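You operate a simulated robot arm through the tools that you are given. There is no shell and no other tool.

You run a simulated robot arm. Do the job below in one go: nothing can be reset, and whatever is moved stays where it is left.

## Task
Breaker 4 has tripped: switch the blue and red floods off, reset it, then light the blue flood alone.
Fine: all three flood switches off before the reset.

Only the result counts: the job must be done as asked and must still hold three seconds after the hand-in. Knocking over, shifting, dropping, spilling or breaking anything else fails it.

## Robot
A 7-joint arm with a two-finger parallel gripper, fixed in place. Base frame: the origin is at the foot of the arm, x ahead of it, y to its left, z up; the work surface is at about z = 0.92. Readings come in m, rad, newtons and seconds.
Its first joint turns from -2.304 to 2.304 rad. Payload 3.91 kg.
Tool frame: the origin (TCP) lies between the finger pads and is the grasp point; the fingertips stand 0.03 m ahead of it; z points along the fingers, y is the line along which they close. Largest opening 0.11 m; finger width 0.02, thickness 0.01; the body of the gripper, 0.048 by 0.112 m, starts 0.055 m behind the TCP.
Orientation is that of the tool frame in the base frame, as a unit quaternion [x, y, z, w]. With the fingers straight down and closing along the base's y, the tool's x points along the base's -x, its y along +y and its z along -z.

## Interface
- The arm moves only by the tool apply_moves. Its argument "motion" is a list of rows, each a list of 7 numbers: the finger opening in m, from 0 to 0.11, then the shift along the tool's x, y, z in units of 250 mm (1.0 is 250 mm), then the turn, a rotation vector about the tool's x, y, z in units of 120 degrees (1.0 is 120 degrees). In form: [[claw, tx, ty, tz, ax, ay, az], ...]. A call has 1 to 20 rows; each row is the pose to reach, as a shift and turn from the pose commanded when the call began, along the tool's axes at that moment. A call with a number of a shift or a turn outside -1 to 1 is refused whole. Each row takes 0.2 s and may step no farther than 0.05 m and 0.15 rad from the row before; otherwise, or with a gripper value out of range, the whole call is refused. A pose out of reach is approached as far as the arm can. The call stops where the force on the tool passes 60 N (or 10 N more than at its start, if that is more) or the arm is blocked; 0.2 s more then pass. The fingers move at their own pace (about 0.108 m/s each) and stop on an object; they squeeze with about 43 N. The grip force told is the motor's: it shows also when the fingers shut on nothing. Time passes only in rows, and 0.2 s behind the last, so rows that repeat a pose let the fingers close. It gives the time, the measured TCP pose, the force on the tool (base axes), the opening and the grip force at its end, in the units of the frame above (readings bear some noise), with the torque about the TCP (base axes, N m) and any sound that the robot's microphone picked up, and new pictures: "pictures" is both (left out), scene, wrist or none.
- Cameras (640 x 400 px; columns grow to the right, rows downward): "scene" is fixed at [0.0512, 0.4881, 1.648]; the picture's right is [0.55, -0.84, 0.00], its down [-0.54, -0.35, -0.76] and it looks along [0.64, 0.42, -0.65] (base axes); focal length 322 px, centre (320, 200). "wrist" rides on the gripper at [0.072, 0.017, -0.103] in the tool frame; the picture's right is [-0.23, 0.97, 0.00], its down [-0.76, -0.18, -0.62] and it looks along [-0.61, -0.14, 0.78] (tool axes); focal length 222 px, centre (320, 200). There is no depth. A picture from a camera that has moved, and an enlarged one, comes with that camera's place and axes in the base frame and with its lens. The place of the scene camera against the robot may be out by one fixed shift of up to 0.025 m in any direction.
- inspect(camera, box): a new picture of the part [left, top, right, bottom] of that camera's present view, enlarged. It takes no simulated time.
- hand_in(): hands the job in; it is judged then, once.

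Places have to be worked out from the pictures, the camera data and where the tool is seen. Open the gripper and draw the arm clear of the work before you hand the job in, unless the task says otherwise.

The tools are called after ">>>" by a JSON object that holds its "fn" and its "kwargs". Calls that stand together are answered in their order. apply_moves: Moves the arm, as the interface text tells. Its arguments: {"type":"object","properties":{"motion":{"type":"array"},"pictures":{"type":"string","enum":["both","scene","wrist","none"]}},"required":["motion"]} The other tools are called the same way: inspect (camera, box) takes an enlarged picture of a part of a camera's view; hand_in () hands the job in.

At the start:

```text
time_s: 0.0
tool_pos: [0.5271, 0.4767, 1.3742]
tool_rot: [0.0, 1.0, 0.0, 0.0]
force: [0.5, 0.0, -0.1]
wrist_torque: [0.02, -0.03, 0.01]
opening: 0.1101
gripper_force: 0.0
```

scene: 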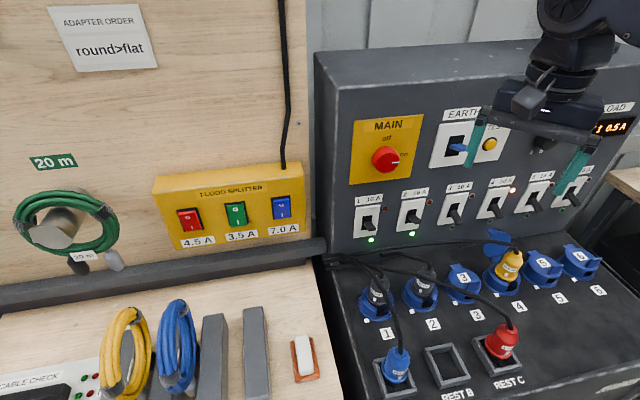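
wrist: 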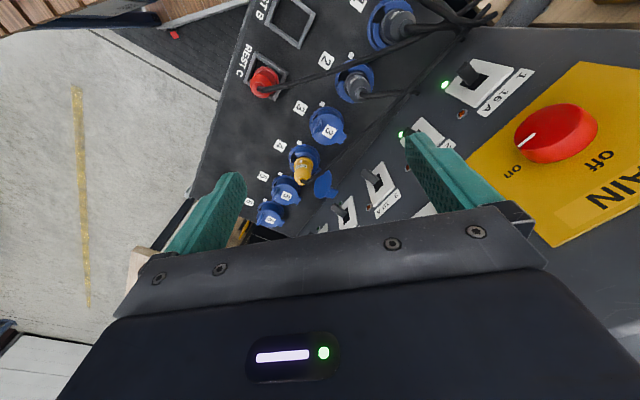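

I start by looking closely at the panel and the splitter box before moving anything.

>>> {"fn": "inspect", "kwargs": {"camera": "scene", "box": [140, 150, 320, 262]}}

>>> {"fn": "inspect", "kwargs": {"camera": "scene", "box": [340, 90, 500, 190]}}

>>> {"fn": "inspect", "kwargs": {"camera": "scene", "box": [340, 160, 500, 260]}}

>>> {"fn": "inspect", "kwargs": {"camera": "scene", "box": [460, 90, 640, 202]}}

>>> {"fn": "inspect", "kwargs": {"camera": "scene", "box": [460, 160, 620, 260]}}

>>> {"fn": "inspect", "kwargs": {"camera": "scene", "box": [320, 240, 640, 400]}}

>>> {"fn": "inspect", "kwargs": {"camera": "scene", "box": [0, 240, 340, 400]}}

>>> {"fn": "inspect", "kwargs": {"camera": "wrist", "box": [220, 0, 640, 260]}}

```text
3.56 times, centred on (230, 206) of scene
camera zoom: at [0.0512, 0.4881, 1.648], right [0.55, -0.84, 0.0], down [-0.54, -0.35, -0.76], along [0.64, 0.42, -0.65], focal length 1144 px, centre (640, 179)
```

zoom: 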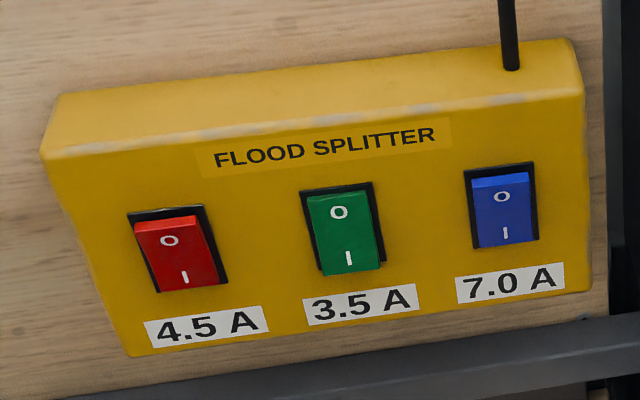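

```text
4.00 times, centred on (420, 140) of scene
camera zoom: at [0.0512, 0.4881, 1.648], right [0.55, -0.84, 0.0], down [-0.54, -0.35, -0.76], along [0.64, 0.42, -0.65], focal length 1288 px, centre (-80, 440)
```

zoom: 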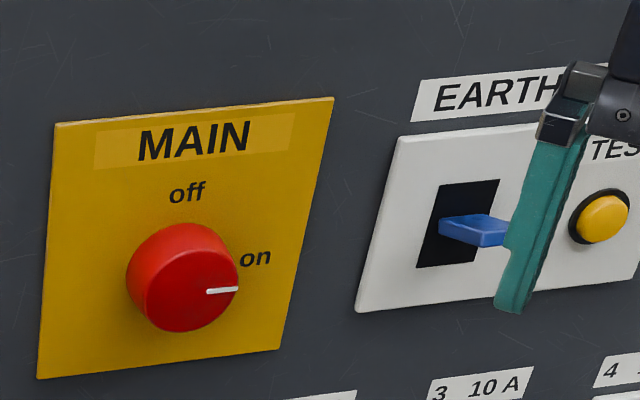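

```text
4.00 times, centred on (420, 210) of scene
camera zoom: at [0.0512, 0.4881, 1.648], right [0.55, -0.84, 0.0], down [-0.54, -0.35, -0.76], along [0.64, 0.42, -0.65], focal length 1288 px, centre (-80, 160)
```

zoom: 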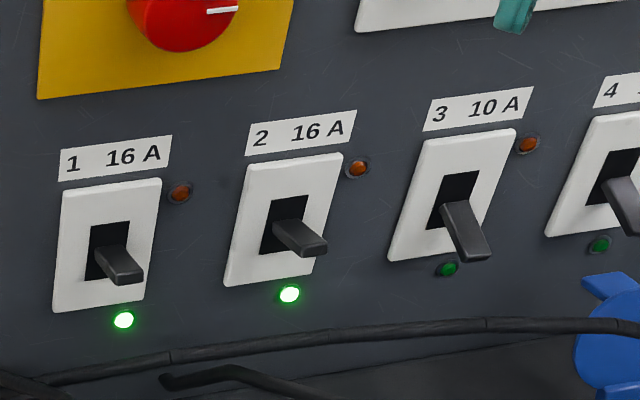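

```text
3.56 times, centred on (550, 146) of scene
camera zoom: at [0.0512, 0.4881, 1.648], right [0.55, -0.84, 0.0], down [-0.54, -0.35, -0.76], along [0.64, 0.42, -0.65], focal length 1144 px, centre (-498, 392)
```

zoom: 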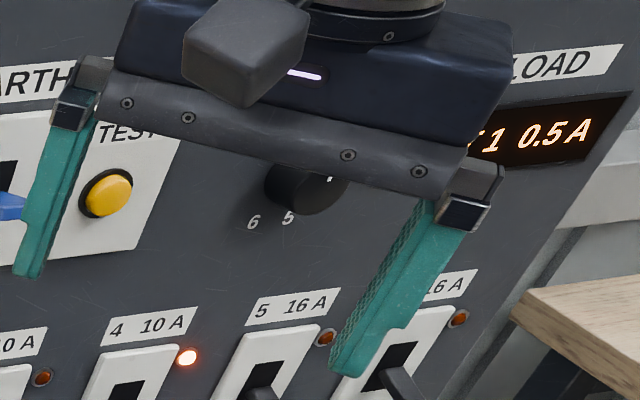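

```text
4.00 times, centred on (540, 210) of scene
camera zoom: at [0.0512, 0.4881, 1.648], right [0.55, -0.84, 0.0], down [-0.54, -0.35, -0.76], along [0.64, 0.42, -0.65], focal length 1288 px, centre (-560, 160)
```

zoom: 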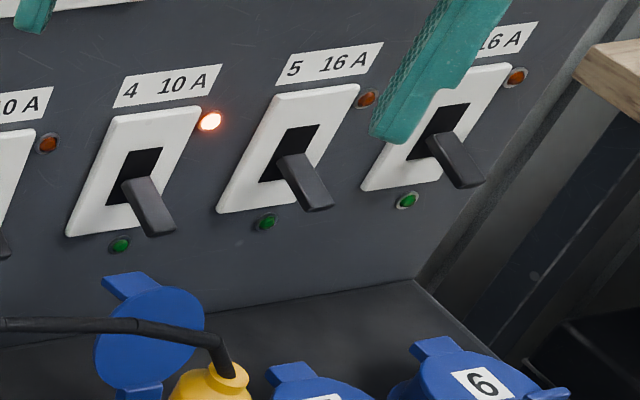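

```text
2.00 times, centred on (480, 320) of scene
camera zoom: at [0.0512, 0.4881, 1.648], right [0.55, -0.84, 0.0], down [-0.54, -0.35, -0.76], along [0.64, 0.42, -0.65], focal length 644 px, centre (0, -40)
```

zoom: 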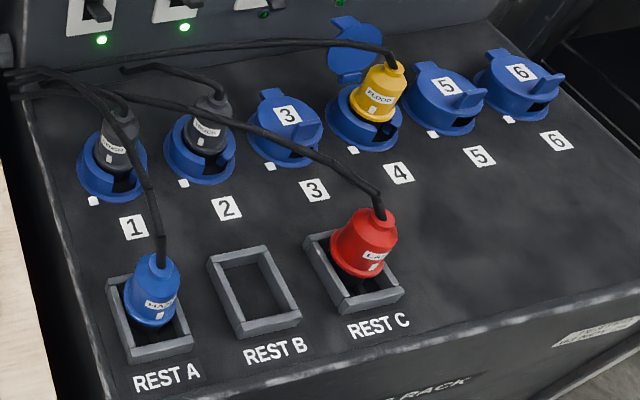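

```text
1.88 times, centred on (170, 320) of scene
camera zoom: at [0.0512, 0.4881, 1.648], right [0.55, -0.84, 0.0], down [-0.54, -0.35, -0.76], along [0.64, 0.42, -0.65], focal length 606 px, centre (602, -26)
```

zoom: 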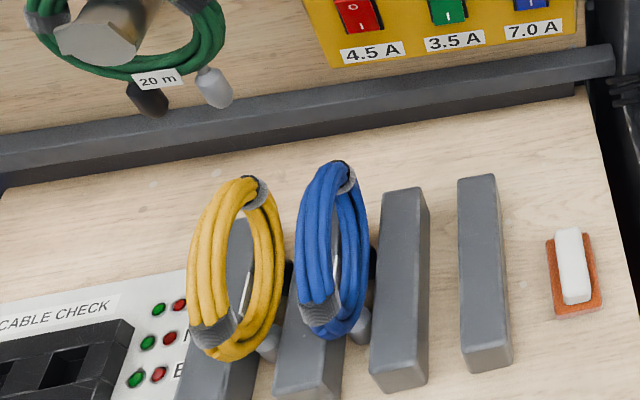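

```text
1.52 times, centred on (430, 130) of wrist
camera zoom: at [0.4536, 0.4945, 1.4769], right [0.23, 0.97, 0.0], down [0.76, -0.18, 0.62], along [0.61, -0.14, -0.78], focal length 338 px, centre (152, 307)
```

zoom: 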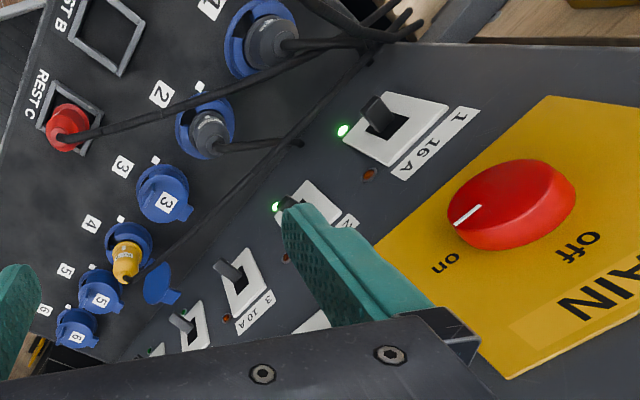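

Red and blue rockers have their "I" end pressed in (on), green has its "O" end pressed in (off); breaker 4 shows the orange trip light. The panel and wall run at about 45° to the base axes, with the panel face about 0.90 m from the base. I now swing the tool to point level at the wall, with the fingers closed and well back from the panel.

>>> {"fn": "apply_moves", "kwargs": {"motion": [[0, 0.0461, 0.0179, 0.0081, -0.0244, -0.059, -0.0244], [0, 0.0921, 0.0357, 0.0161, -0.0489, -0.118, -0.0489], [0, 0.1382, 0.0536, 0.0242, -0.0733, -0.1769, -0.0733], [0, 0.1843, 0.0715, 0.0323, -0.0977, -0.2359, -0.0977], [0, 0.2303, 0.0893, 0.0403, -0.1221, -0.2949, -0.1221], [0, 0.2764, 0.1072, 0.0484, -0.1466, -0.3539, -0.1466], [0, 0.3225, 0.1251, 0.0565, -0.171, -0.4128, -0.171], [0, 0.3685, 0.1429, 0.0645, -0.1954, -0.4718, -0.1954], [0, 0.4146, 0.1608, 0.0726, -0.2198, -0.5308, -0.2198], [0, 0.4607, 0.1787, 0.0807, -0.2443, -0.5898, -0.2443], [0, 0.5067, 0.1965, 0.0887, -0.2687, -0.6487, -0.2687], [0, 0.5528, 0.2144, 0.0968, -0.2931, -0.7077, -0.2931]], "pictures": "both"}}

```text
time_s: 2.6
tool_pos: [0.3871, 0.5302, 1.3502]
tool_rot: [-0.27, 0.653, 0.271, 0.654]
force: [-1.0, -0.5, 0.1]
wrist_torque: [0.0, 0.04, -0.02]
opening: 0.0
gripper_force: 38.2
camera wrist: at [0.3024, 0.4708, 1.2774], right [-0.69, 0.69, 0.23], down [-0.32, -0.57, 0.76], along [0.65, 0.45, 0.61], focal length 222 px, centre (320, 200)
```

scene: 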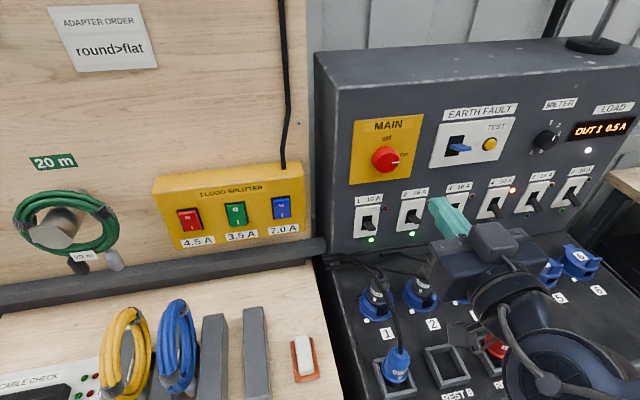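
wrist: 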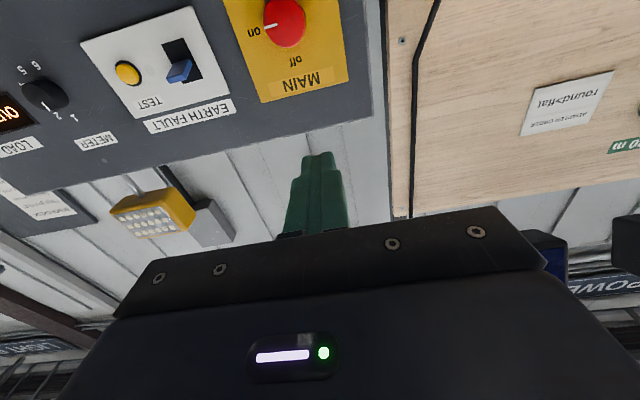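

The tool is now level and facing the wall, about 0.25 m back from it. I slide left and down to bring the splitter into the wrist camera's view, staying at the same distance from the wall.

>>> {"fn": "apply_moves", "kwargs": {"motion": [[0, 0.07, 0.115, 0, 0, 0, 0], [0, 0.14, 0.23, 0, 0, 0, 0], [0, 0.21, 0.345, 0, 0, 0, 0], [0, 0.28, 0.46, 0, 0, 0, 0], [0, 0.35, 0.575, 0, 0, 0, 0], [0, 0.42, 0.69, 0, 0, 0, 0], [0, 0.49, 0.805, 0, 0, 0, 0], [0, 0.56, 0.92, 0, 0, 0, 0]], "pictures": "both"}}

```text
time_s: 4.4
tool_pos: [0.226, 0.6945, 1.2106]
tool_rot: [-0.27, 0.653, 0.27, 0.654]
force: [0.0, 0.0, 0.6]
wrist_torque: [-0.04, 0.04, 0.03]
opening: 0.0
gripper_force: 37.8
camera wrist: at [0.14, 0.6341, 1.1375], right [-0.69, 0.69, 0.23], down [-0.32, -0.57, 0.76], along [0.65, 0.45, 0.61], focal length 222 px, centre (320, 200)
```

scene: 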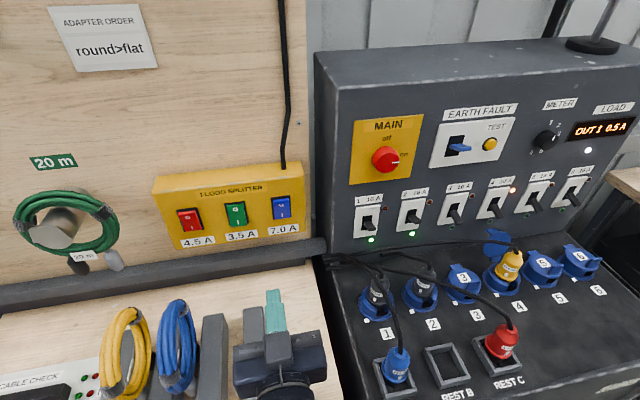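
wrist: 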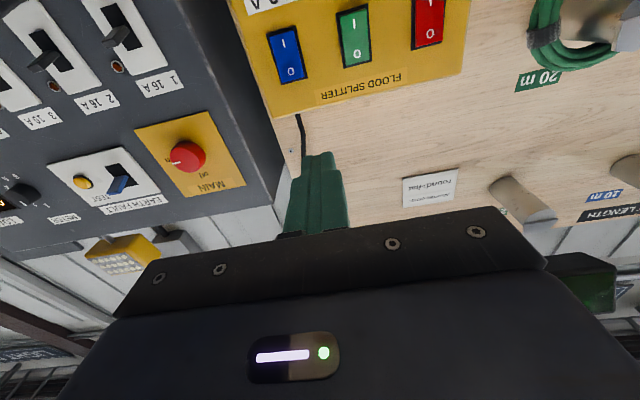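

The splitter is in the wrist view now; I enlarge it to measure its rockers.

>>> {"fn": "inspect", "kwargs": {"camera": "wrist", "box": [225, 0, 475, 156]}}

>>> {"fn": "inspect", "kwargs": {"camera": "wrist", "box": [0, 0, 220, 138]}}

>>> {"fn": "inspect", "kwargs": {"camera": "scene", "box": [150, 160, 310, 260]}}

```text
2.56 times, centred on (350, 78) of wrist
camera zoom: at [0.14, 0.6341, 1.1375], right [-0.69, 0.69, 0.23], down [-0.32, -0.57, 0.76], along [0.65, 0.45, 0.61], focal length 569 px, centre (243, 512)
```

zoom: 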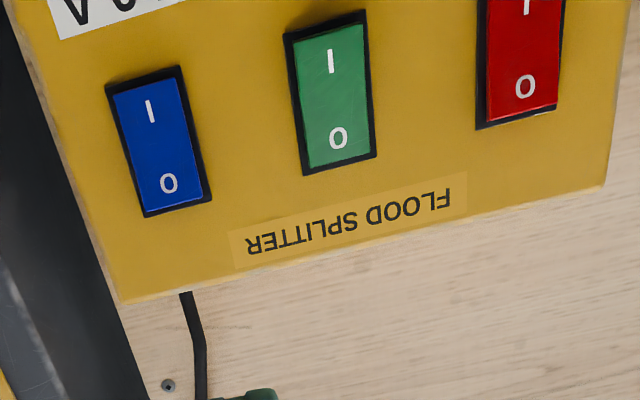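

```text
2.90 times, centred on (110, 69) of wrist
camera zoom: at [0.14, 0.6341, 1.1375], right [-0.69, 0.69, 0.23], down [-0.32, -0.57, 0.76], along [0.65, 0.45, 0.61], focal length 644 px, centre (929, 580)
```

zoom: 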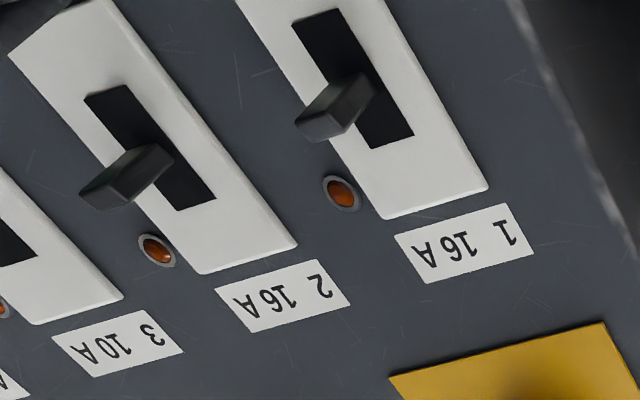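

```text
4.00 times, centred on (230, 210) of scene
camera zoom: at [0.0512, 0.4881, 1.648], right [0.55, -0.84, 0.0], down [-0.54, -0.35, -0.76], along [0.64, 0.42, -0.65], focal length 1288 px, centre (680, 160)
```

zoom: 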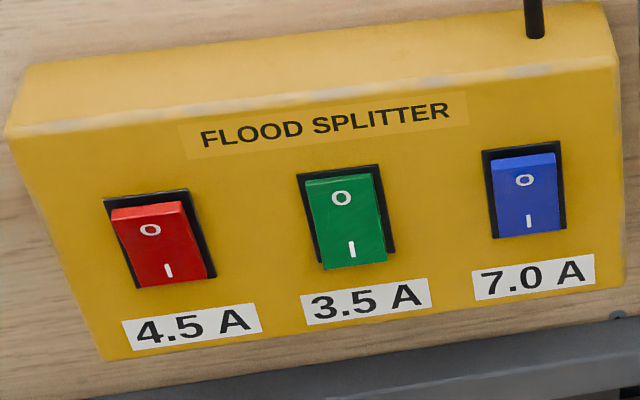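

Triangulating both views, the blue rocker's "O" end is near u=-0.296, z≈1.183 and about 0.92 m out along the 45° line; red is near u=-0.491. I pitch the nose down 30° (to keep the wrist camera clear of the coils) and approach the blue rocker, stopping short of it.

>>> {"fn": "apply_moves", "kwargs": {"motion": [[0, 0.014, -0.028, 0.136, 0, 0.05, 0], [0, 0.028, -0.056, 0.272, 0, 0.1, 0], [0, 0.042, -0.084, 0.408, 0, 0.15, 0], [0, 0.056, -0.112, 0.544, 0, 0.2, 0], [0, 0.07, -0.14, 0.68, 0, 0.25, 0]], "pictures": "both"}}

```text
time_s: 5.6
tool_pos: [0.3692, 0.7905, 1.194]
tool_rot: [-0.332, 0.801, 0.192, 0.461]
force: [-0.4, 0.3, 0.5]
wrist_torque: [-0.03, 0.0, 0.01]
opening: 0.0
gripper_force: 37.1
camera wrist: at [0.268, 0.7136, 1.1821], right [-0.61, 0.77, 0.2], down [0.01, -0.24, 0.97], along [0.79, 0.59, 0.13], focal length 222 px, centre (320, 200)
```

scene: 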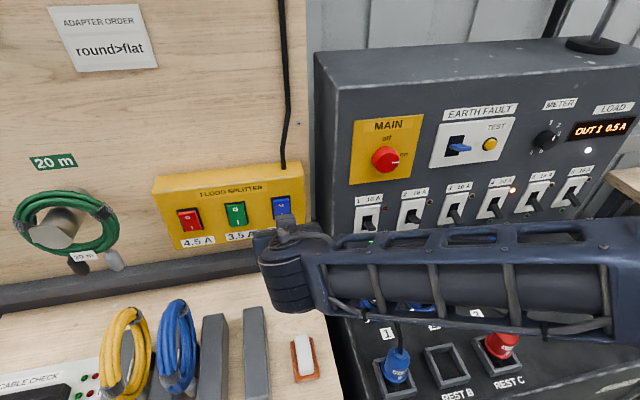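
wrist: 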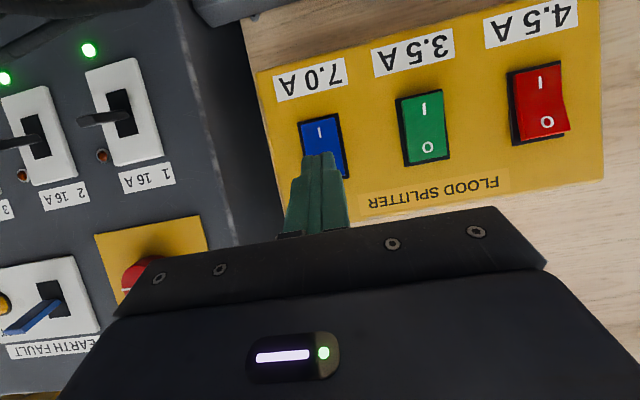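

The refined wrist-only triangulation gives the rocker face at about 0.914 m with blue's "O" at z≈1.183, and the tip is lined up with it. I push straight in in small steps to flip blue to off.

>>> {"fn": "apply_moves", "kwargs": {"motion": [[0, -0.06, -0.005, 0.1039, 0, 0, 0], [0, -0.11, -0.005, 0.1905, 0, 0, 0], [0, -0.126, -0.005, 0.2182, 0, 0, 0], [0, -0.134, -0.005, 0.2321, 0, 0, 0], [0, -0.142, -0.005, 0.2459, 0, 0, 0], [0, -0.15, -0.005, 0.2598, 0, 0, 0]], "pictures": "both"}}

```text
time_s: 6.7
tool_pos: [0.4148, 0.8337, 1.1938]
tool_rot: [-0.331, 0.801, 0.191, 0.461]
force: [-15.7, -33.6, 6.8]
wrist_torque: [-0.04, -0.05, -0.36]
opening: 0.0
gripper_force: 38.3
stopped in row 5: the force on the tool passed its limit at 71 N (the readings are from after the stop); the commanded pose is now the measured one
camera wrist: at [0.3134, 0.7572, 1.1831], right [-0.61, 0.77, 0.2], down [0.02, -0.24, 0.97], along [0.79, 0.59, 0.13], focal length 222 px, centre (320, 200)
```

scene: 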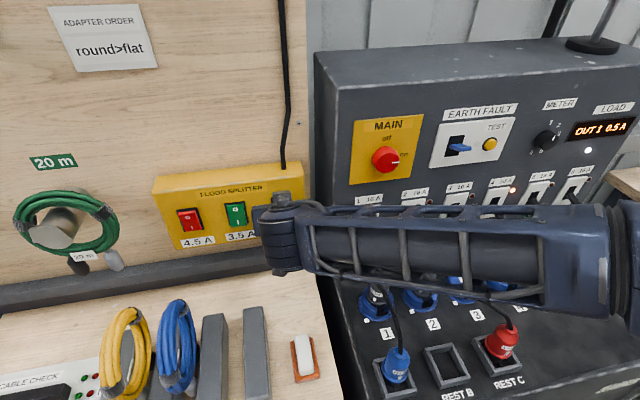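
wrist: 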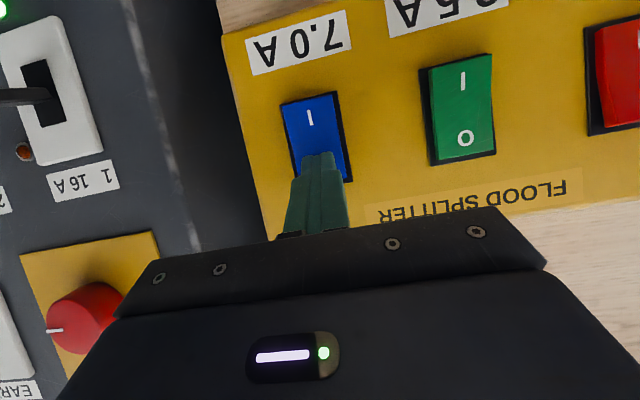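

The push stopped at 71 N with the tip at about the rocker's surface depth, so I can't tell yet if it flipped. I back off straight out and look.

>>> {"fn": "apply_moves", "kwargs": {"motion": [[0, 0.04, 0, -0.0693, 0, 0, 0], [0, 0.1, 0, -0.1732, 0, 0, 0], [0, 0.16, 0, -0.2771, 0, 0, 0]], "pictures": "both"}}

>>> {"fn": "inspect", "kwargs": {"camera": "wrist", "box": [240, 0, 640, 250]}}

```text
time_s: 7.5
tool_pos: [0.3613, 0.776, 1.1921]
tool_rot: [-0.331, 0.801, 0.19, 0.461]
force: [0.3, 0.8, -0.5]
wrist_torque: [0.02, -0.01, 0.01]
opening: 0.0
gripper_force: 37.9
camera wrist: at [0.2585, 0.7006, 1.181], right [-0.61, 0.77, 0.2], down [0.02, -0.23, 0.97], along [0.79, 0.59, 0.13], focal length 222 px, centre (320, 200)
```

scene: 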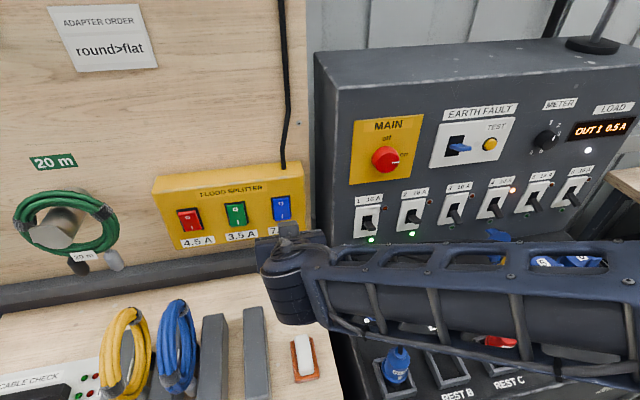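
wrist: 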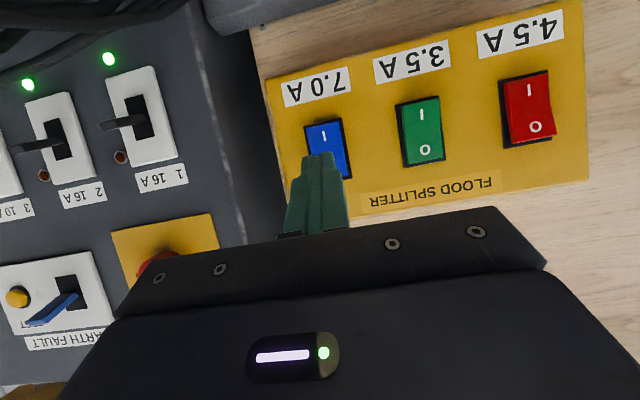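

```text
1.60 times, centred on (440, 125) of wrist
camera zoom: at [0.2585, 0.7006, 1.181], right [-0.61, 0.77, 0.2], down [0.02, -0.23, 0.97], along [0.79, 0.59, 0.13], focal length 355 px, centre (128, 320)
```

zoom: 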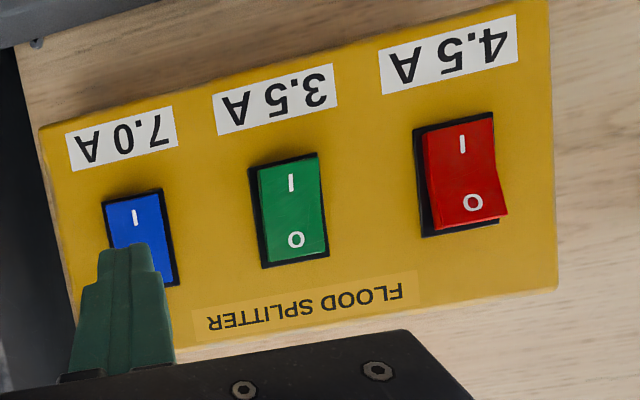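

Backed off without load; I enlarge the scene view of the splitter to judge the blue rocker's tilt.

>>> {"fn": "inspect", "kwargs": {"camera": "scene", "box": [150, 160, 310, 260]}}

```text
4.00 times, centred on (230, 210) of scene
camera zoom: at [0.0512, 0.4881, 1.648], right [0.55, -0.84, 0.0], down [-0.54, -0.35, -0.76], along [0.64, 0.42, -0.65], focal length 1288 px, centre (680, 160)
```

zoom: 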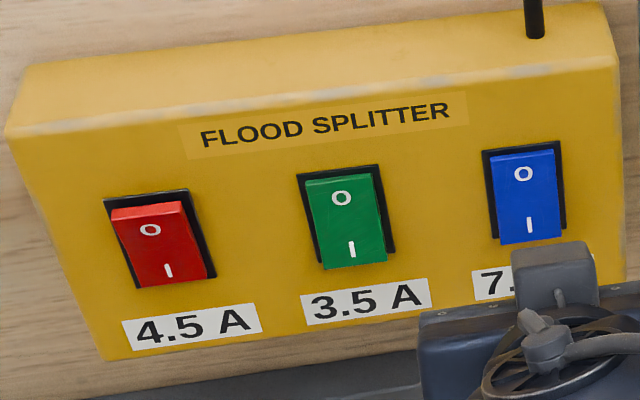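

Blue's "O" end is now flush and its "I" end stands out like green's, so blue is off; the bottomed contact was at TCP depth ≈0.883 m. Next I slide left along the wall to the red rocker at u≈-0.487, staying clear in front of it.

>>> {"fn": "apply_moves", "kwargs": {"motion": [[0, 0, 0.155, 0, 0, 0, 0], [0, 0, 0.31, 0, 0, 0, 0], [0, 0, 0.466, 0, 0, 0, 0], [0, 0, 0.621, 0, 0, 0, 0], [0, -0.005, 0.776, -0.003, 0, 0, 0]], "pictures": "both"}}

```text
time_s: 8.7
tool_pos: [0.2205, 0.9172, 1.195]
tool_rot: [-0.331, 0.801, 0.19, 0.461]
force: [0.6, 0.1, 0.4]
wrist_torque: [-0.01, 0.07, 0.1]
opening: 0.0
gripper_force: 37.4
camera wrist: at [0.1199, 0.8406, 1.1839], right [-0.61, 0.77, 0.2], down [0.01, -0.24, 0.97], along [0.79, 0.59, 0.13], focal length 222 px, centre (320, 200)
```

scene: 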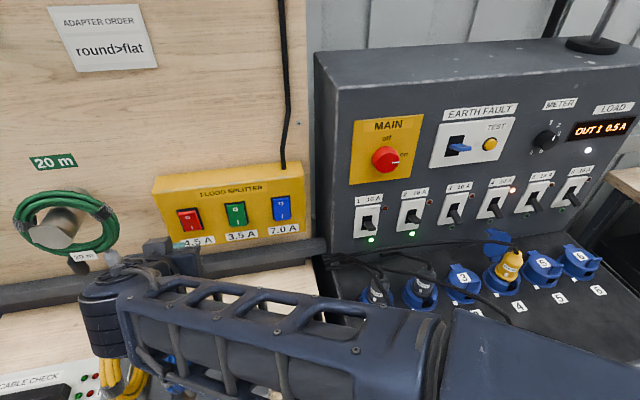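
wrist: 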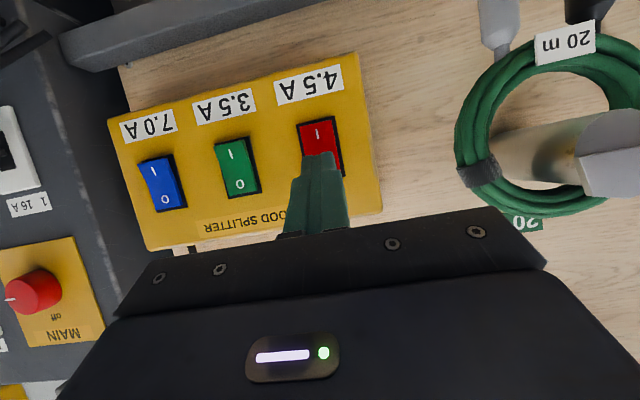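

The tip sits in front of red's upper half, about 5 mm left of its centre. I trim that and push straight in to flip red to off.

>>> {"fn": "apply_moves", "kwargs": {"motion": [[0, -0.05, -0.018, 0.1099, 0, 0, 0], [0, -0.1, -0.018, 0.1965, 0, 0, 0], [0, -0.126, -0.018, 0.2416, 0, 0, 0], [0, -0.136, -0.018, 0.2589, 0, 0, 0], [0, -0.144, -0.018, 0.2727, 0, 0, 0], [0, -0.15, -0.018, 0.2831, 0, 0, 0], [0, -0.156, -0.018, 0.2935, 0, 0, 0]], "pictures": "wrist"}}

```text
time_s: 10.3
tool_pos: [0.2779, 0.9691, 1.1929]
tool_rot: [-0.332, 0.801, 0.191, 0.46]
force: [-11.2, -24.2, 6.5]
wrist_torque: [-0.11, -0.17, -0.28]
opening: 0.0
gripper_force: 38.0
stopped in row 7: the force on the tool passed its limit at 68 N (the readings are from after the stop); the commanded pose is now the measured one
camera wrist: at [0.1776, 0.8926, 1.182], right [-0.61, 0.77, 0.2], down [0.02, -0.23, 0.97], along [0.79, 0.59, 0.13], focal length 222 px, centre (320, 200)
```

wrist: 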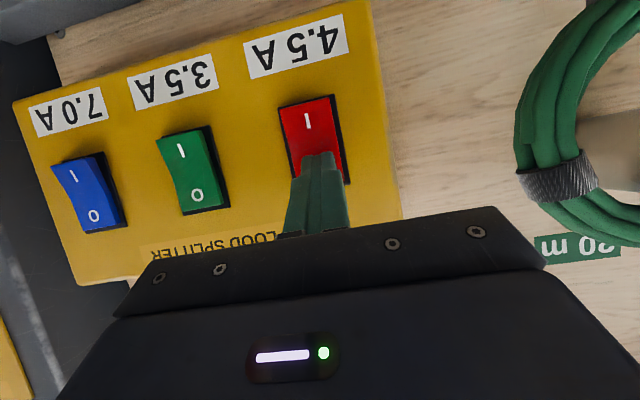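

The tip bottomed at the same depth as on blue. I back off and check red's position from the scene camera.

>>> {"fn": "apply_moves", "kwargs": {"motion": [[0, 0.06, 0, -0.1039, 0, 0, 0], [0, 0.14, 0, -0.2425, 0, 0, 0], [0, 0.22, 0, -0.3811, 0, 0, 0], [0, 0.28, 0, -0.485, 0, 0, 0]], "pictures": "both"}}

>>> {"fn": "inspect", "kwargs": {"camera": "scene", "box": [150, 160, 310, 260]}}

>>> {"fn": "inspect", "kwargs": {"camera": "wrist", "box": [120, 50, 440, 250]}}

```text
time_s: 11.3
tool_pos: [0.1831, 0.8698, 1.1907]
tool_rot: [-0.332, 0.802, 0.189, 0.46]
force: [0.4, 0.3, 0.0]
wrist_torque: [0.03, 0.04, 0.01]
opening: 0.0
gripper_force: 38.4
camera wrist: at [0.0823, 0.7939, 1.1798], right [-0.61, 0.77, 0.19], down [0.02, -0.23, 0.97], along [0.79, 0.59, 0.13], focal length 222 px, centre (320, 200)
```

scene: 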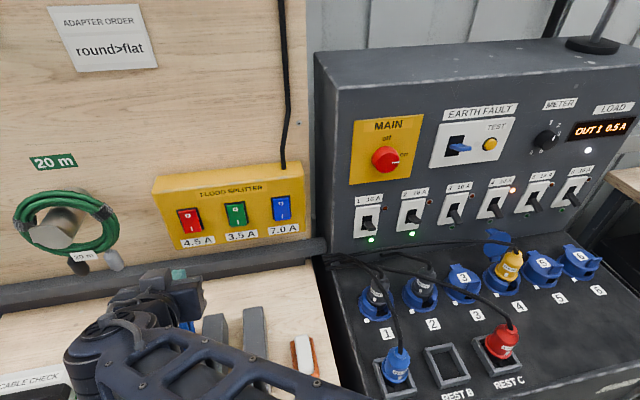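
wrist: 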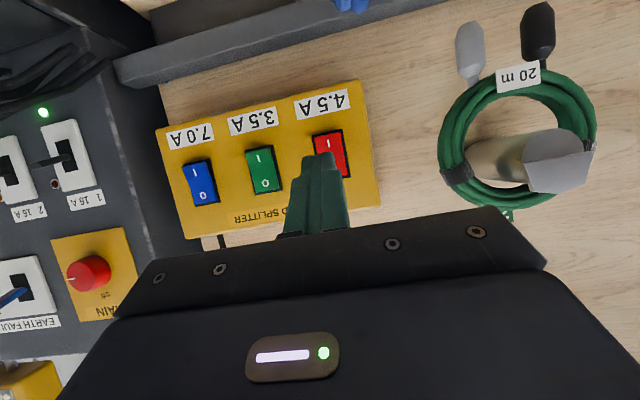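

```text
4.00 times, centred on (230, 210) of scene
camera zoom: at [0.0512, 0.4881, 1.648], right [0.55, -0.84, 0.0], down [-0.54, -0.35, -0.76], along [0.64, 0.42, -0.65], focal length 1288 px, centre (680, 160)
```

zoom: 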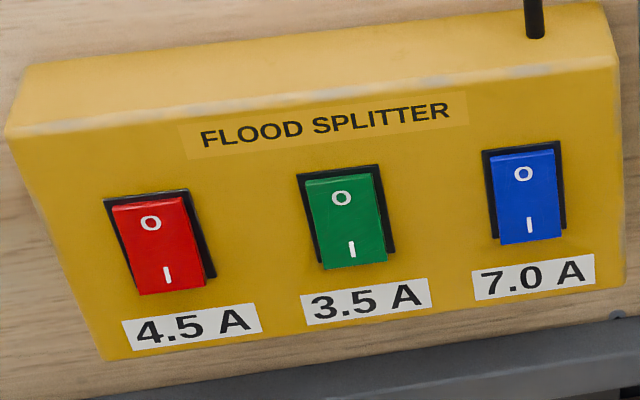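

```text
2.00 times, centred on (280, 150) of wrist
camera zoom: at [0.0823, 0.7939, 1.1798], right [-0.61, 0.77, 0.19], down [0.02, -0.23, 0.97], along [0.79, 0.59, 0.13], focal length 444 px, centre (400, 300)
```

zoom: 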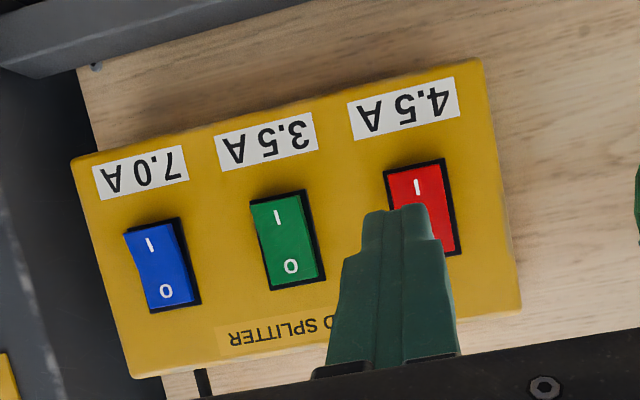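

All three rockers now show "O" pressed in: blue, green and red are off. I back away and raise slightly, then travel right toward breaker 4 in front of the rack panel.

>>> {"fn": "apply_moves", "kwargs": {"motion": [[0, -0.0155, -0.1533, -0.0398, 0, 0, 0], [0, -0.0311, -0.3067, -0.0795, 0, 0, 0], [0, -0.0466, -0.46, -0.1193, 0, 0, 0], [0, -0.0621, -0.6133, -0.1591, 0, 0, 0], [0, -0.0777, -0.7667, -0.1988, 0, 0, 0], [0, -0.0932, -0.92, -0.2386, 0, 0, 0]], "pictures": "none"}}

>>> {"fn": "apply_moves", "kwargs": {"motion": [[0, 0, -0.155, 0, 0, 0, 0], [0, 0, -0.31, 0, 0, 0, 0], [0, 0, -0.465, 0, 0, 0, 0], [0, 0, -0.62, 0, 0, 0, 0], [0, 0, -0.775, 0, 0, 0, 0], [0, 0, -0.93, 0, 0, 0, 0]], "pictures": "both"}}

```text
time_s: 12.7
tool_pos: [0.3158, 0.6823, 1.2393]
tool_rot: [-0.333, 0.801, 0.19, 0.46]
force: [0.4, 1.0, -0.3]
wrist_torque: [0.03, -0.02, -0.03]
opening: 0.0
gripper_force: 37.5
```

```text
time_s: 14.1
tool_pos: [0.4808, 0.5167, 1.2431]
tool_rot: [-0.332, 0.801, 0.19, 0.459]
force: [-0.6, 0.5, 0.5]
wrist_torque: [-0.04, 0.01, -0.02]
opening: 0.0002
gripper_force: 37.6
camera wrist: at [0.3796, 0.4403, 1.2315], right [-0.61, 0.77, 0.19], down [0.02, -0.23, 0.97], along [0.79, 0.59, 0.13], focal length 222 px, centre (320, 200)
```

scene: 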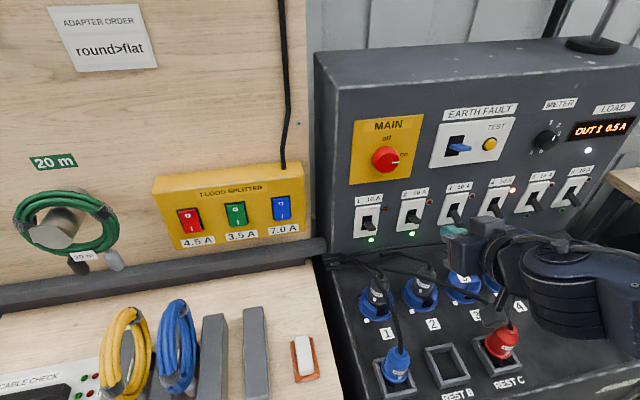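
wrist: 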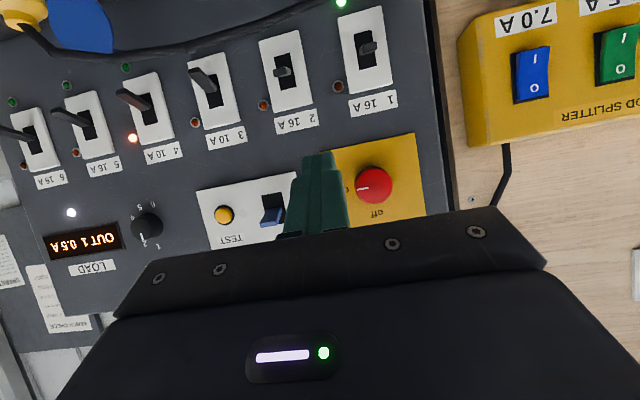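

The whole breaker row is visible from the wrist camera; I enlarge it to compare breaker 4's lever with its neighbours.

>>> {"fn": "inspect", "kwargs": {"camera": "wrist", "box": [0, 40, 240, 190]}}

>>> {"fn": "inspect", "kwargs": {"camera": "wrist", "box": [180, 0, 420, 150]}}

>>> {"fn": "inspect", "kwargs": {"camera": "scene", "box": [440, 170, 600, 270]}}

```text
2.67 times, centred on (120, 115) of wrist
camera zoom: at [0.3796, 0.4403, 1.2315], right [-0.61, 0.77, 0.19], down [0.02, -0.23, 0.97], along [0.79, 0.59, 0.13], focal length 592 px, centre (853, 427)
```

zoom: 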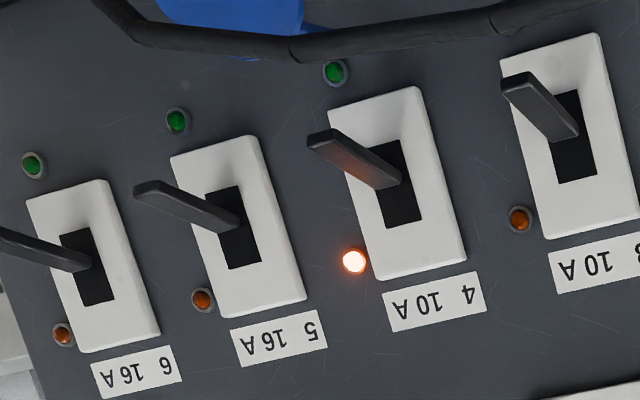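

```text
2.67 times, centred on (300, 75) of wrist
camera zoom: at [0.3796, 0.4403, 1.2315], right [-0.61, 0.77, 0.19], down [0.02, -0.23, 0.97], along [0.79, 0.59, 0.13], focal length 592 px, centre (373, 533)
```

zoom: 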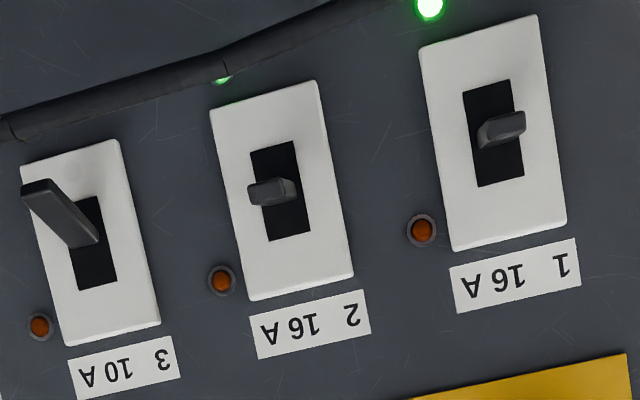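

```text
4.00 times, centred on (520, 220) of scene
camera zoom: at [0.0512, 0.4881, 1.648], right [0.55, -0.84, 0.0], down [-0.54, -0.35, -0.76], along [0.64, 0.42, -0.65], focal length 1288 px, centre (-480, 120)
```

zoom: 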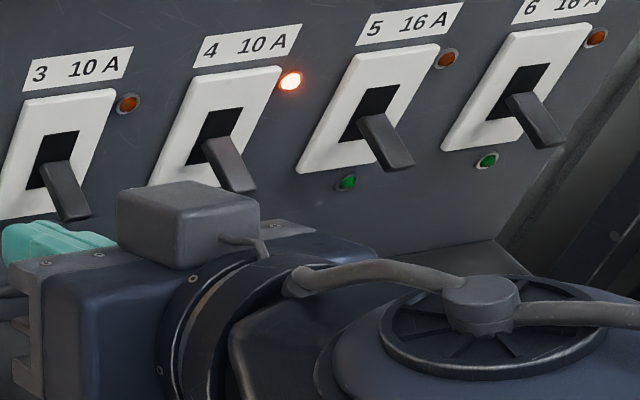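

The view confirms the breakers are spaced 0.112 m apart; breaker 4's slot centre comes out at u≈0.240, z≈1.088, on the plate face at ≈0.913, with its lever end about 43 mm proud and drooping. I move right to face it and pitch down to 45°, which keeps the wrist camera above the plug and cable.

>>> {"fn": "apply_moves", "kwargs": {"motion": [[0, 0, -0.16, 0, 0, 0.025, 0], [0, 0, -0.32, 0, 0, 0.05, 0], [0, 0, -0.48, 0, 0, 0.075, 0], [0, 0, -0.64, 0, 0, 0.1, 0], [0.02, 0, -0.8, 0, 0, 0.125, 0]], "pictures": "both"}}

>>> {"fn": "inspect", "kwargs": {"camera": "wrist", "box": [180, 40, 420, 190]}}

```text
time_s: 15.3
tool_pos: [0.6222, 0.3754, 1.2416]
tool_rot: [-0.354, 0.855, 0.145, 0.35]
force: [0.1, 0.1, 0.9]
wrist_torque: [0.0, -0.01, 0.01]
opening: 0.0201
gripper_force: 0.0
camera wrist: at [0.5217, 0.2997, 1.2629], right [-0.57, 0.8, 0.16], down [0.2, -0.05, 0.98], along [0.79, 0.59, -0.13], focal length 222 px, centre (320, 200)
```

scene: 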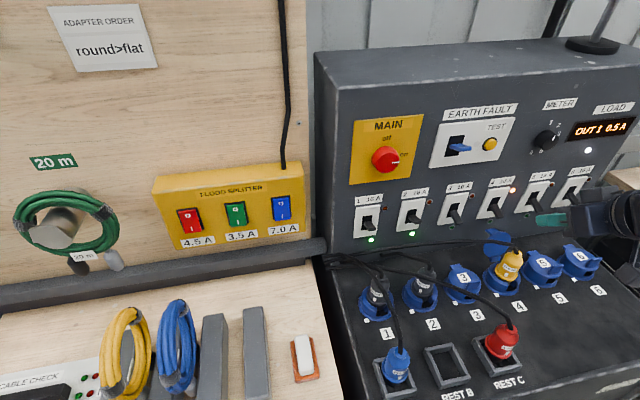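
wrist: 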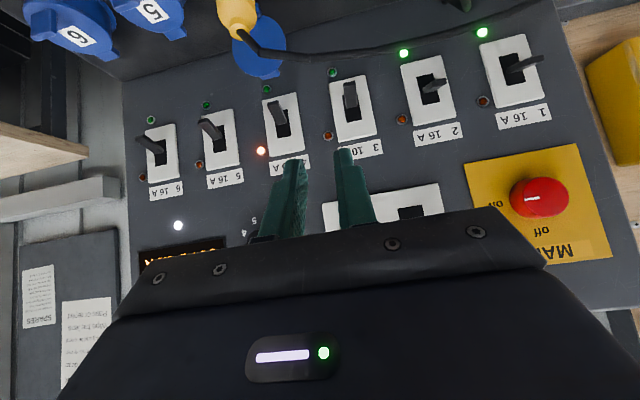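

```text
2.67 times, centred on (300, 115) of wrist
camera zoom: at [0.5217, 0.2997, 1.2629], right [-0.57, 0.8, 0.16], down [0.2, -0.05, 0.98], along [0.79, 0.59, -0.13], focal length 592 px, centre (373, 427)
```

zoom: 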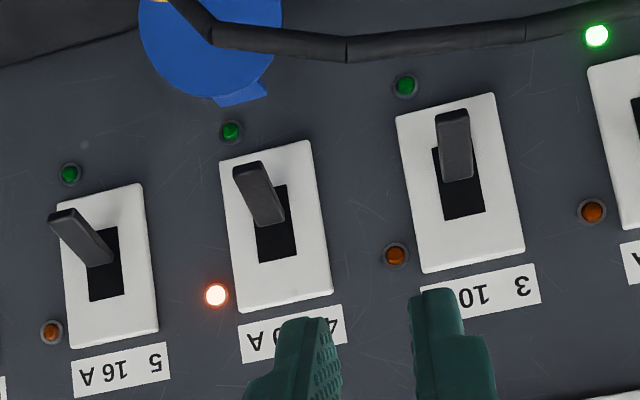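

Breaker 4 re-measured from here: u≈0.242, slot centre z≈1.088, lever end at about (0.872, z 1.076), essentially the same droop as the off levers. I'll open the fingers to 50 mm to straddle the lever sideways and move to a pre-grasp point 80 mm back along the tool axis.

>>> {"fn": "apply_moves", "kwargs": {"motion": [[0.05, -0.0154, -0.0675, 0.1399, 0, 0, 0], [0.05, -0.0308, -0.135, 0.2798, 0, 0, 0], [0.05, -0.0462, -0.2025, 0.4197, 0, 0, 0], [0.05, -0.0616, -0.27, 0.5596, 0, 0, 0]], "pictures": "both"}}

>>> {"fn": "inspect", "kwargs": {"camera": "wrist", "box": [180, 30, 440, 192]}}

>>> {"fn": "inspect", "kwargs": {"camera": "scene", "box": [440, 150, 600, 250]}}

```text
time_s: 16.3
tool_pos: [0.7483, 0.4053, 1.1549]
tool_rot: [-0.353, 0.855, 0.145, 0.352]
force: [0.7, 0.1, 0.5]
wrist_torque: [-0.05, -0.01, 0.0]
opening: 0.0501
gripper_force: 0.0
camera wrist: at [0.6473, 0.3298, 1.1771], right [-0.57, 0.8, 0.16], down [0.2, -0.05, 0.98], along [0.79, 0.59, -0.13], focal length 222 px, centre (320, 200)
```

scene: 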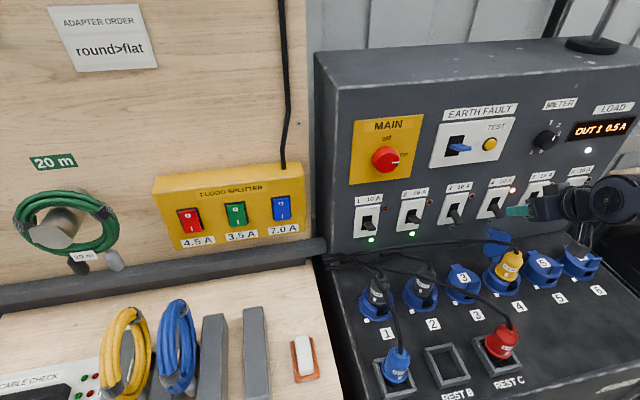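
wrist: 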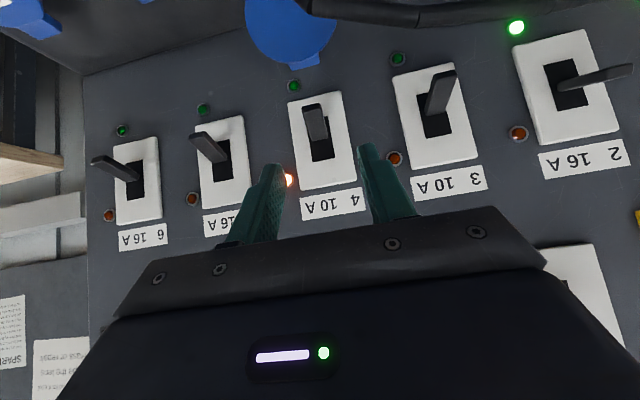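

```text
2.46 times, centred on (310, 111) of wrist
camera zoom: at [0.6473, 0.3298, 1.1771], right [-0.57, 0.8, 0.16], down [0.2, -0.05, 0.98], along [0.79, 0.59, -0.13], focal length 547 px, centre (345, 419)
```

zoom: 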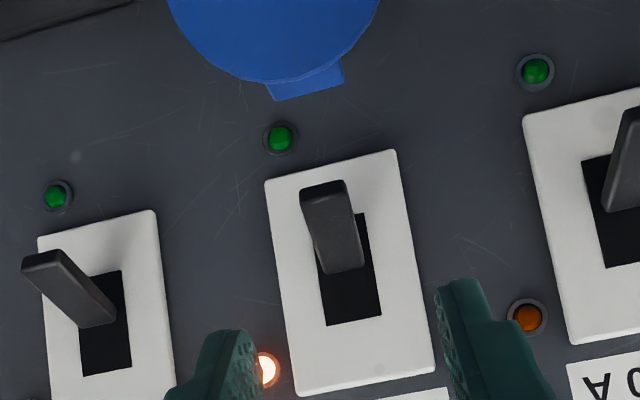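

```text
4.00 times, centred on (520, 200) of scene
camera zoom: at [0.0512, 0.4881, 1.648], right [0.55, -0.84, 0.0], down [-0.54, -0.35, -0.76], along [0.64, 0.42, -0.65], focal length 1288 px, centre (-480, 200)
```

zoom: 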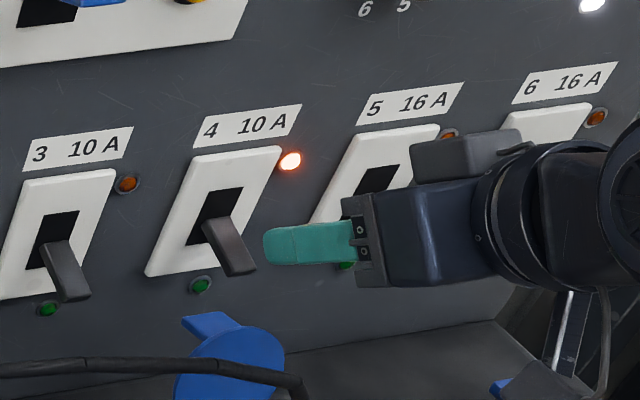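

The fingers straddle breaker 4's lever nicely (TCP u=0.2425, lever u≈0.244). I advance about 83 mm along the tool axis so the fingertips sit on either side of the lever, still open.

>>> {"fn": "apply_moves", "kwargs": {"motion": [[0.05, 0.0044, -0.008, 0.0827, 0, 0, 0], [0.05, 0.0088, -0.008, 0.1654, 0, 0, 0], [0.05, 0.0132, -0.008, 0.2481, 0, 0, 0], [0.05, 0.0176, -0.008, 0.3308, 0, 0, 0]], "pictures": "both"}}

>>> {"fn": "inspect", "kwargs": {"camera": "wrist", "box": [180, 30, 440, 192]}}

>>> {"fn": "inspect", "kwargs": {"camera": "scene", "box": [440, 170, 600, 270]}}

```text
time_s: 17.3
tool_pos: [0.787, 0.4406, 1.093]
tool_rot: [-0.354, 0.854, 0.145, 0.352]
force: [-0.3, -0.8, 0.3]
wrist_torque: [-0.01, 0.0, -0.01]
opening: 0.05
gripper_force: 0.0
camera wrist: at [0.687, 0.3665, 1.115], right [-0.57, 0.8, 0.16], down [0.2, -0.05, 0.98], along [0.79, 0.59, -0.13], focal length 222 px, centre (320, 200)
```

scene: 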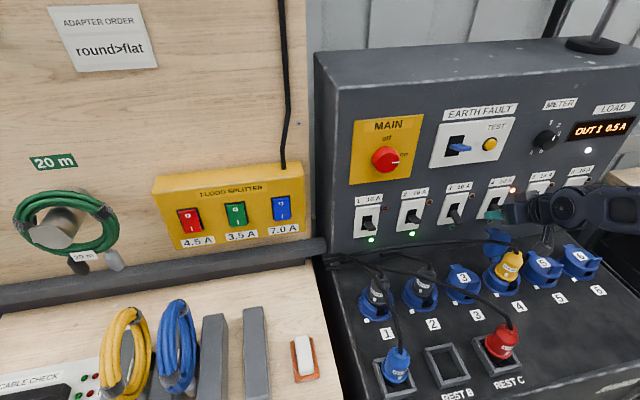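
wrist: 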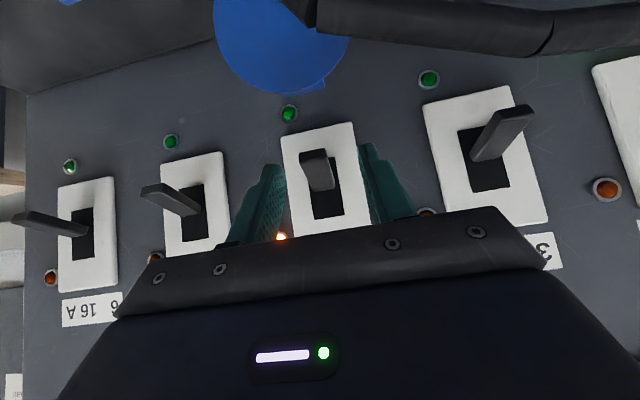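

```text
2.46 times, centred on (310, 111) of wrist
camera zoom: at [0.687, 0.3665, 1.115], right [-0.57, 0.8, 0.16], down [0.2, -0.05, 0.98], along [0.79, 0.59, -0.13], focal length 547 px, centre (345, 419)
```

zoom: 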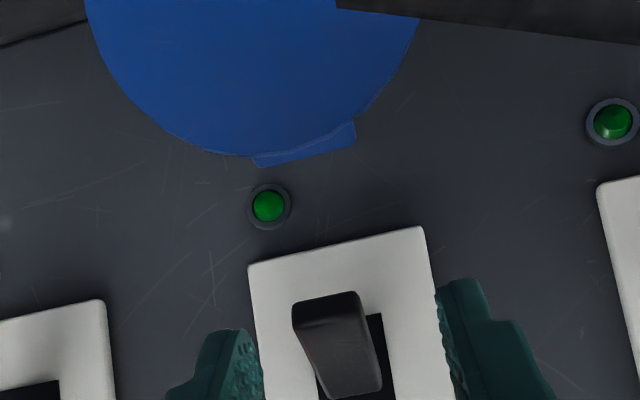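

```text
4.00 times, centred on (520, 220) of scene
camera zoom: at [0.0512, 0.4881, 1.648], right [0.55, -0.84, 0.0], down [-0.54, -0.35, -0.76], along [0.64, 0.42, -0.65], focal length 1288 px, centre (-480, 120)
```

zoom: 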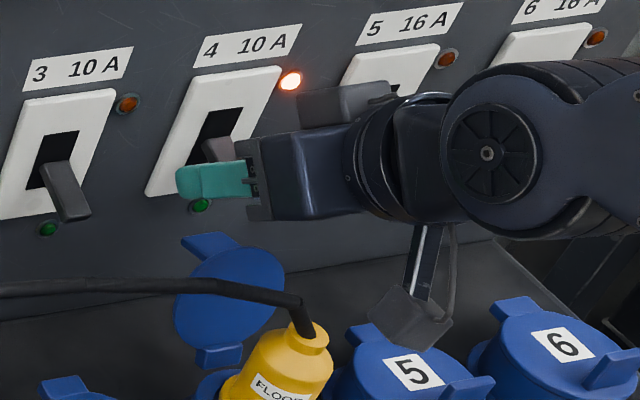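

Both fingers are beside the lever with no contact force. I close them on the lever, holding the pose.

>>> {"fn": "apply_moves", "kwargs": {"motion": [[0.0, 0, 0, 0, 0, 0, 0], [0.0, 0, 0, 0, 0, 0, 0], [0.0, 0, 0, 0, 0, 0, 0]], "pictures": "both"}}

>>> {"fn": "inspect", "kwargs": {"camera": "wrist", "box": [180, 70, 440, 232]}}

```text
time_s: 18.1
tool_pos: [0.7891, 0.44, 1.0937]
tool_rot: [-0.353, 0.856, 0.143, 0.351]
force: [17.1, -11.3, 0.6]
wrist_torque: [-0.26, -0.35, -0.31]
opening: 0.0174
gripper_force: 44.7
camera wrist: at [0.6886, 0.3651, 1.1146], right [-0.57, 0.8, 0.16], down [0.2, -0.05, 0.98], along [0.8, 0.59, -0.13], focal length 222 px, centre (320, 200)
```

scene: 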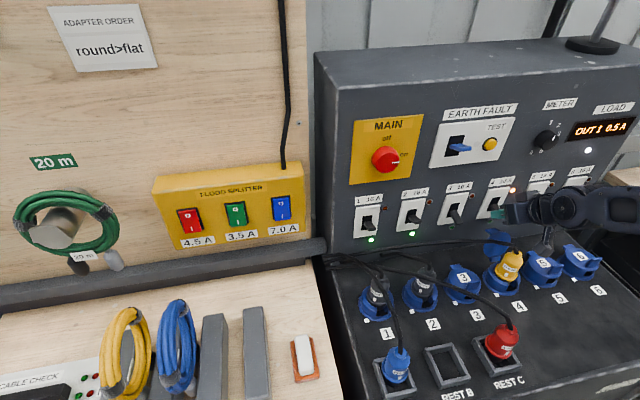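
wrist: 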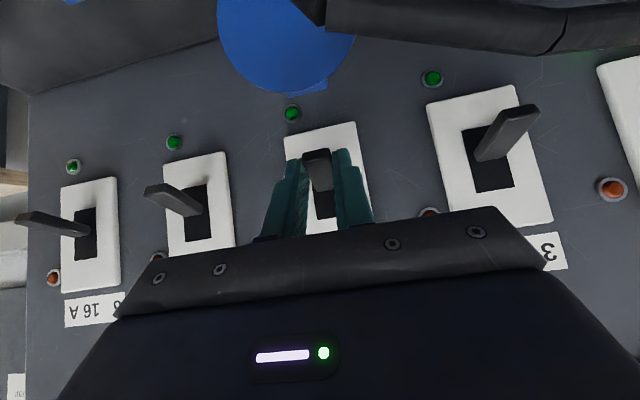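

```text
2.46 times, centred on (310, 151) of wrist
camera zoom: at [0.6886, 0.3651, 1.1146], right [-0.57, 0.8, 0.16], down [0.2, -0.05, 0.98], along [0.8, 0.59, -0.13], focal length 547 px, centre (345, 321)
```

zoom: 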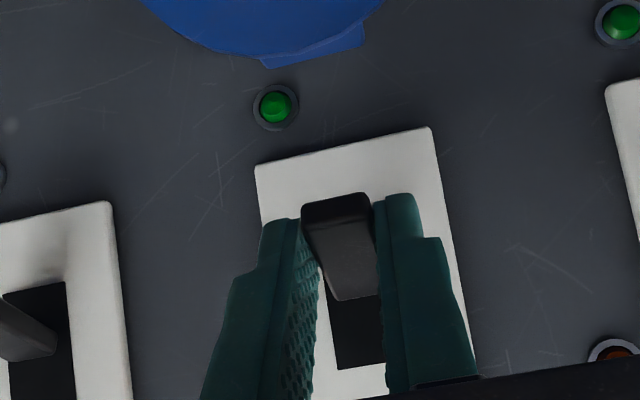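

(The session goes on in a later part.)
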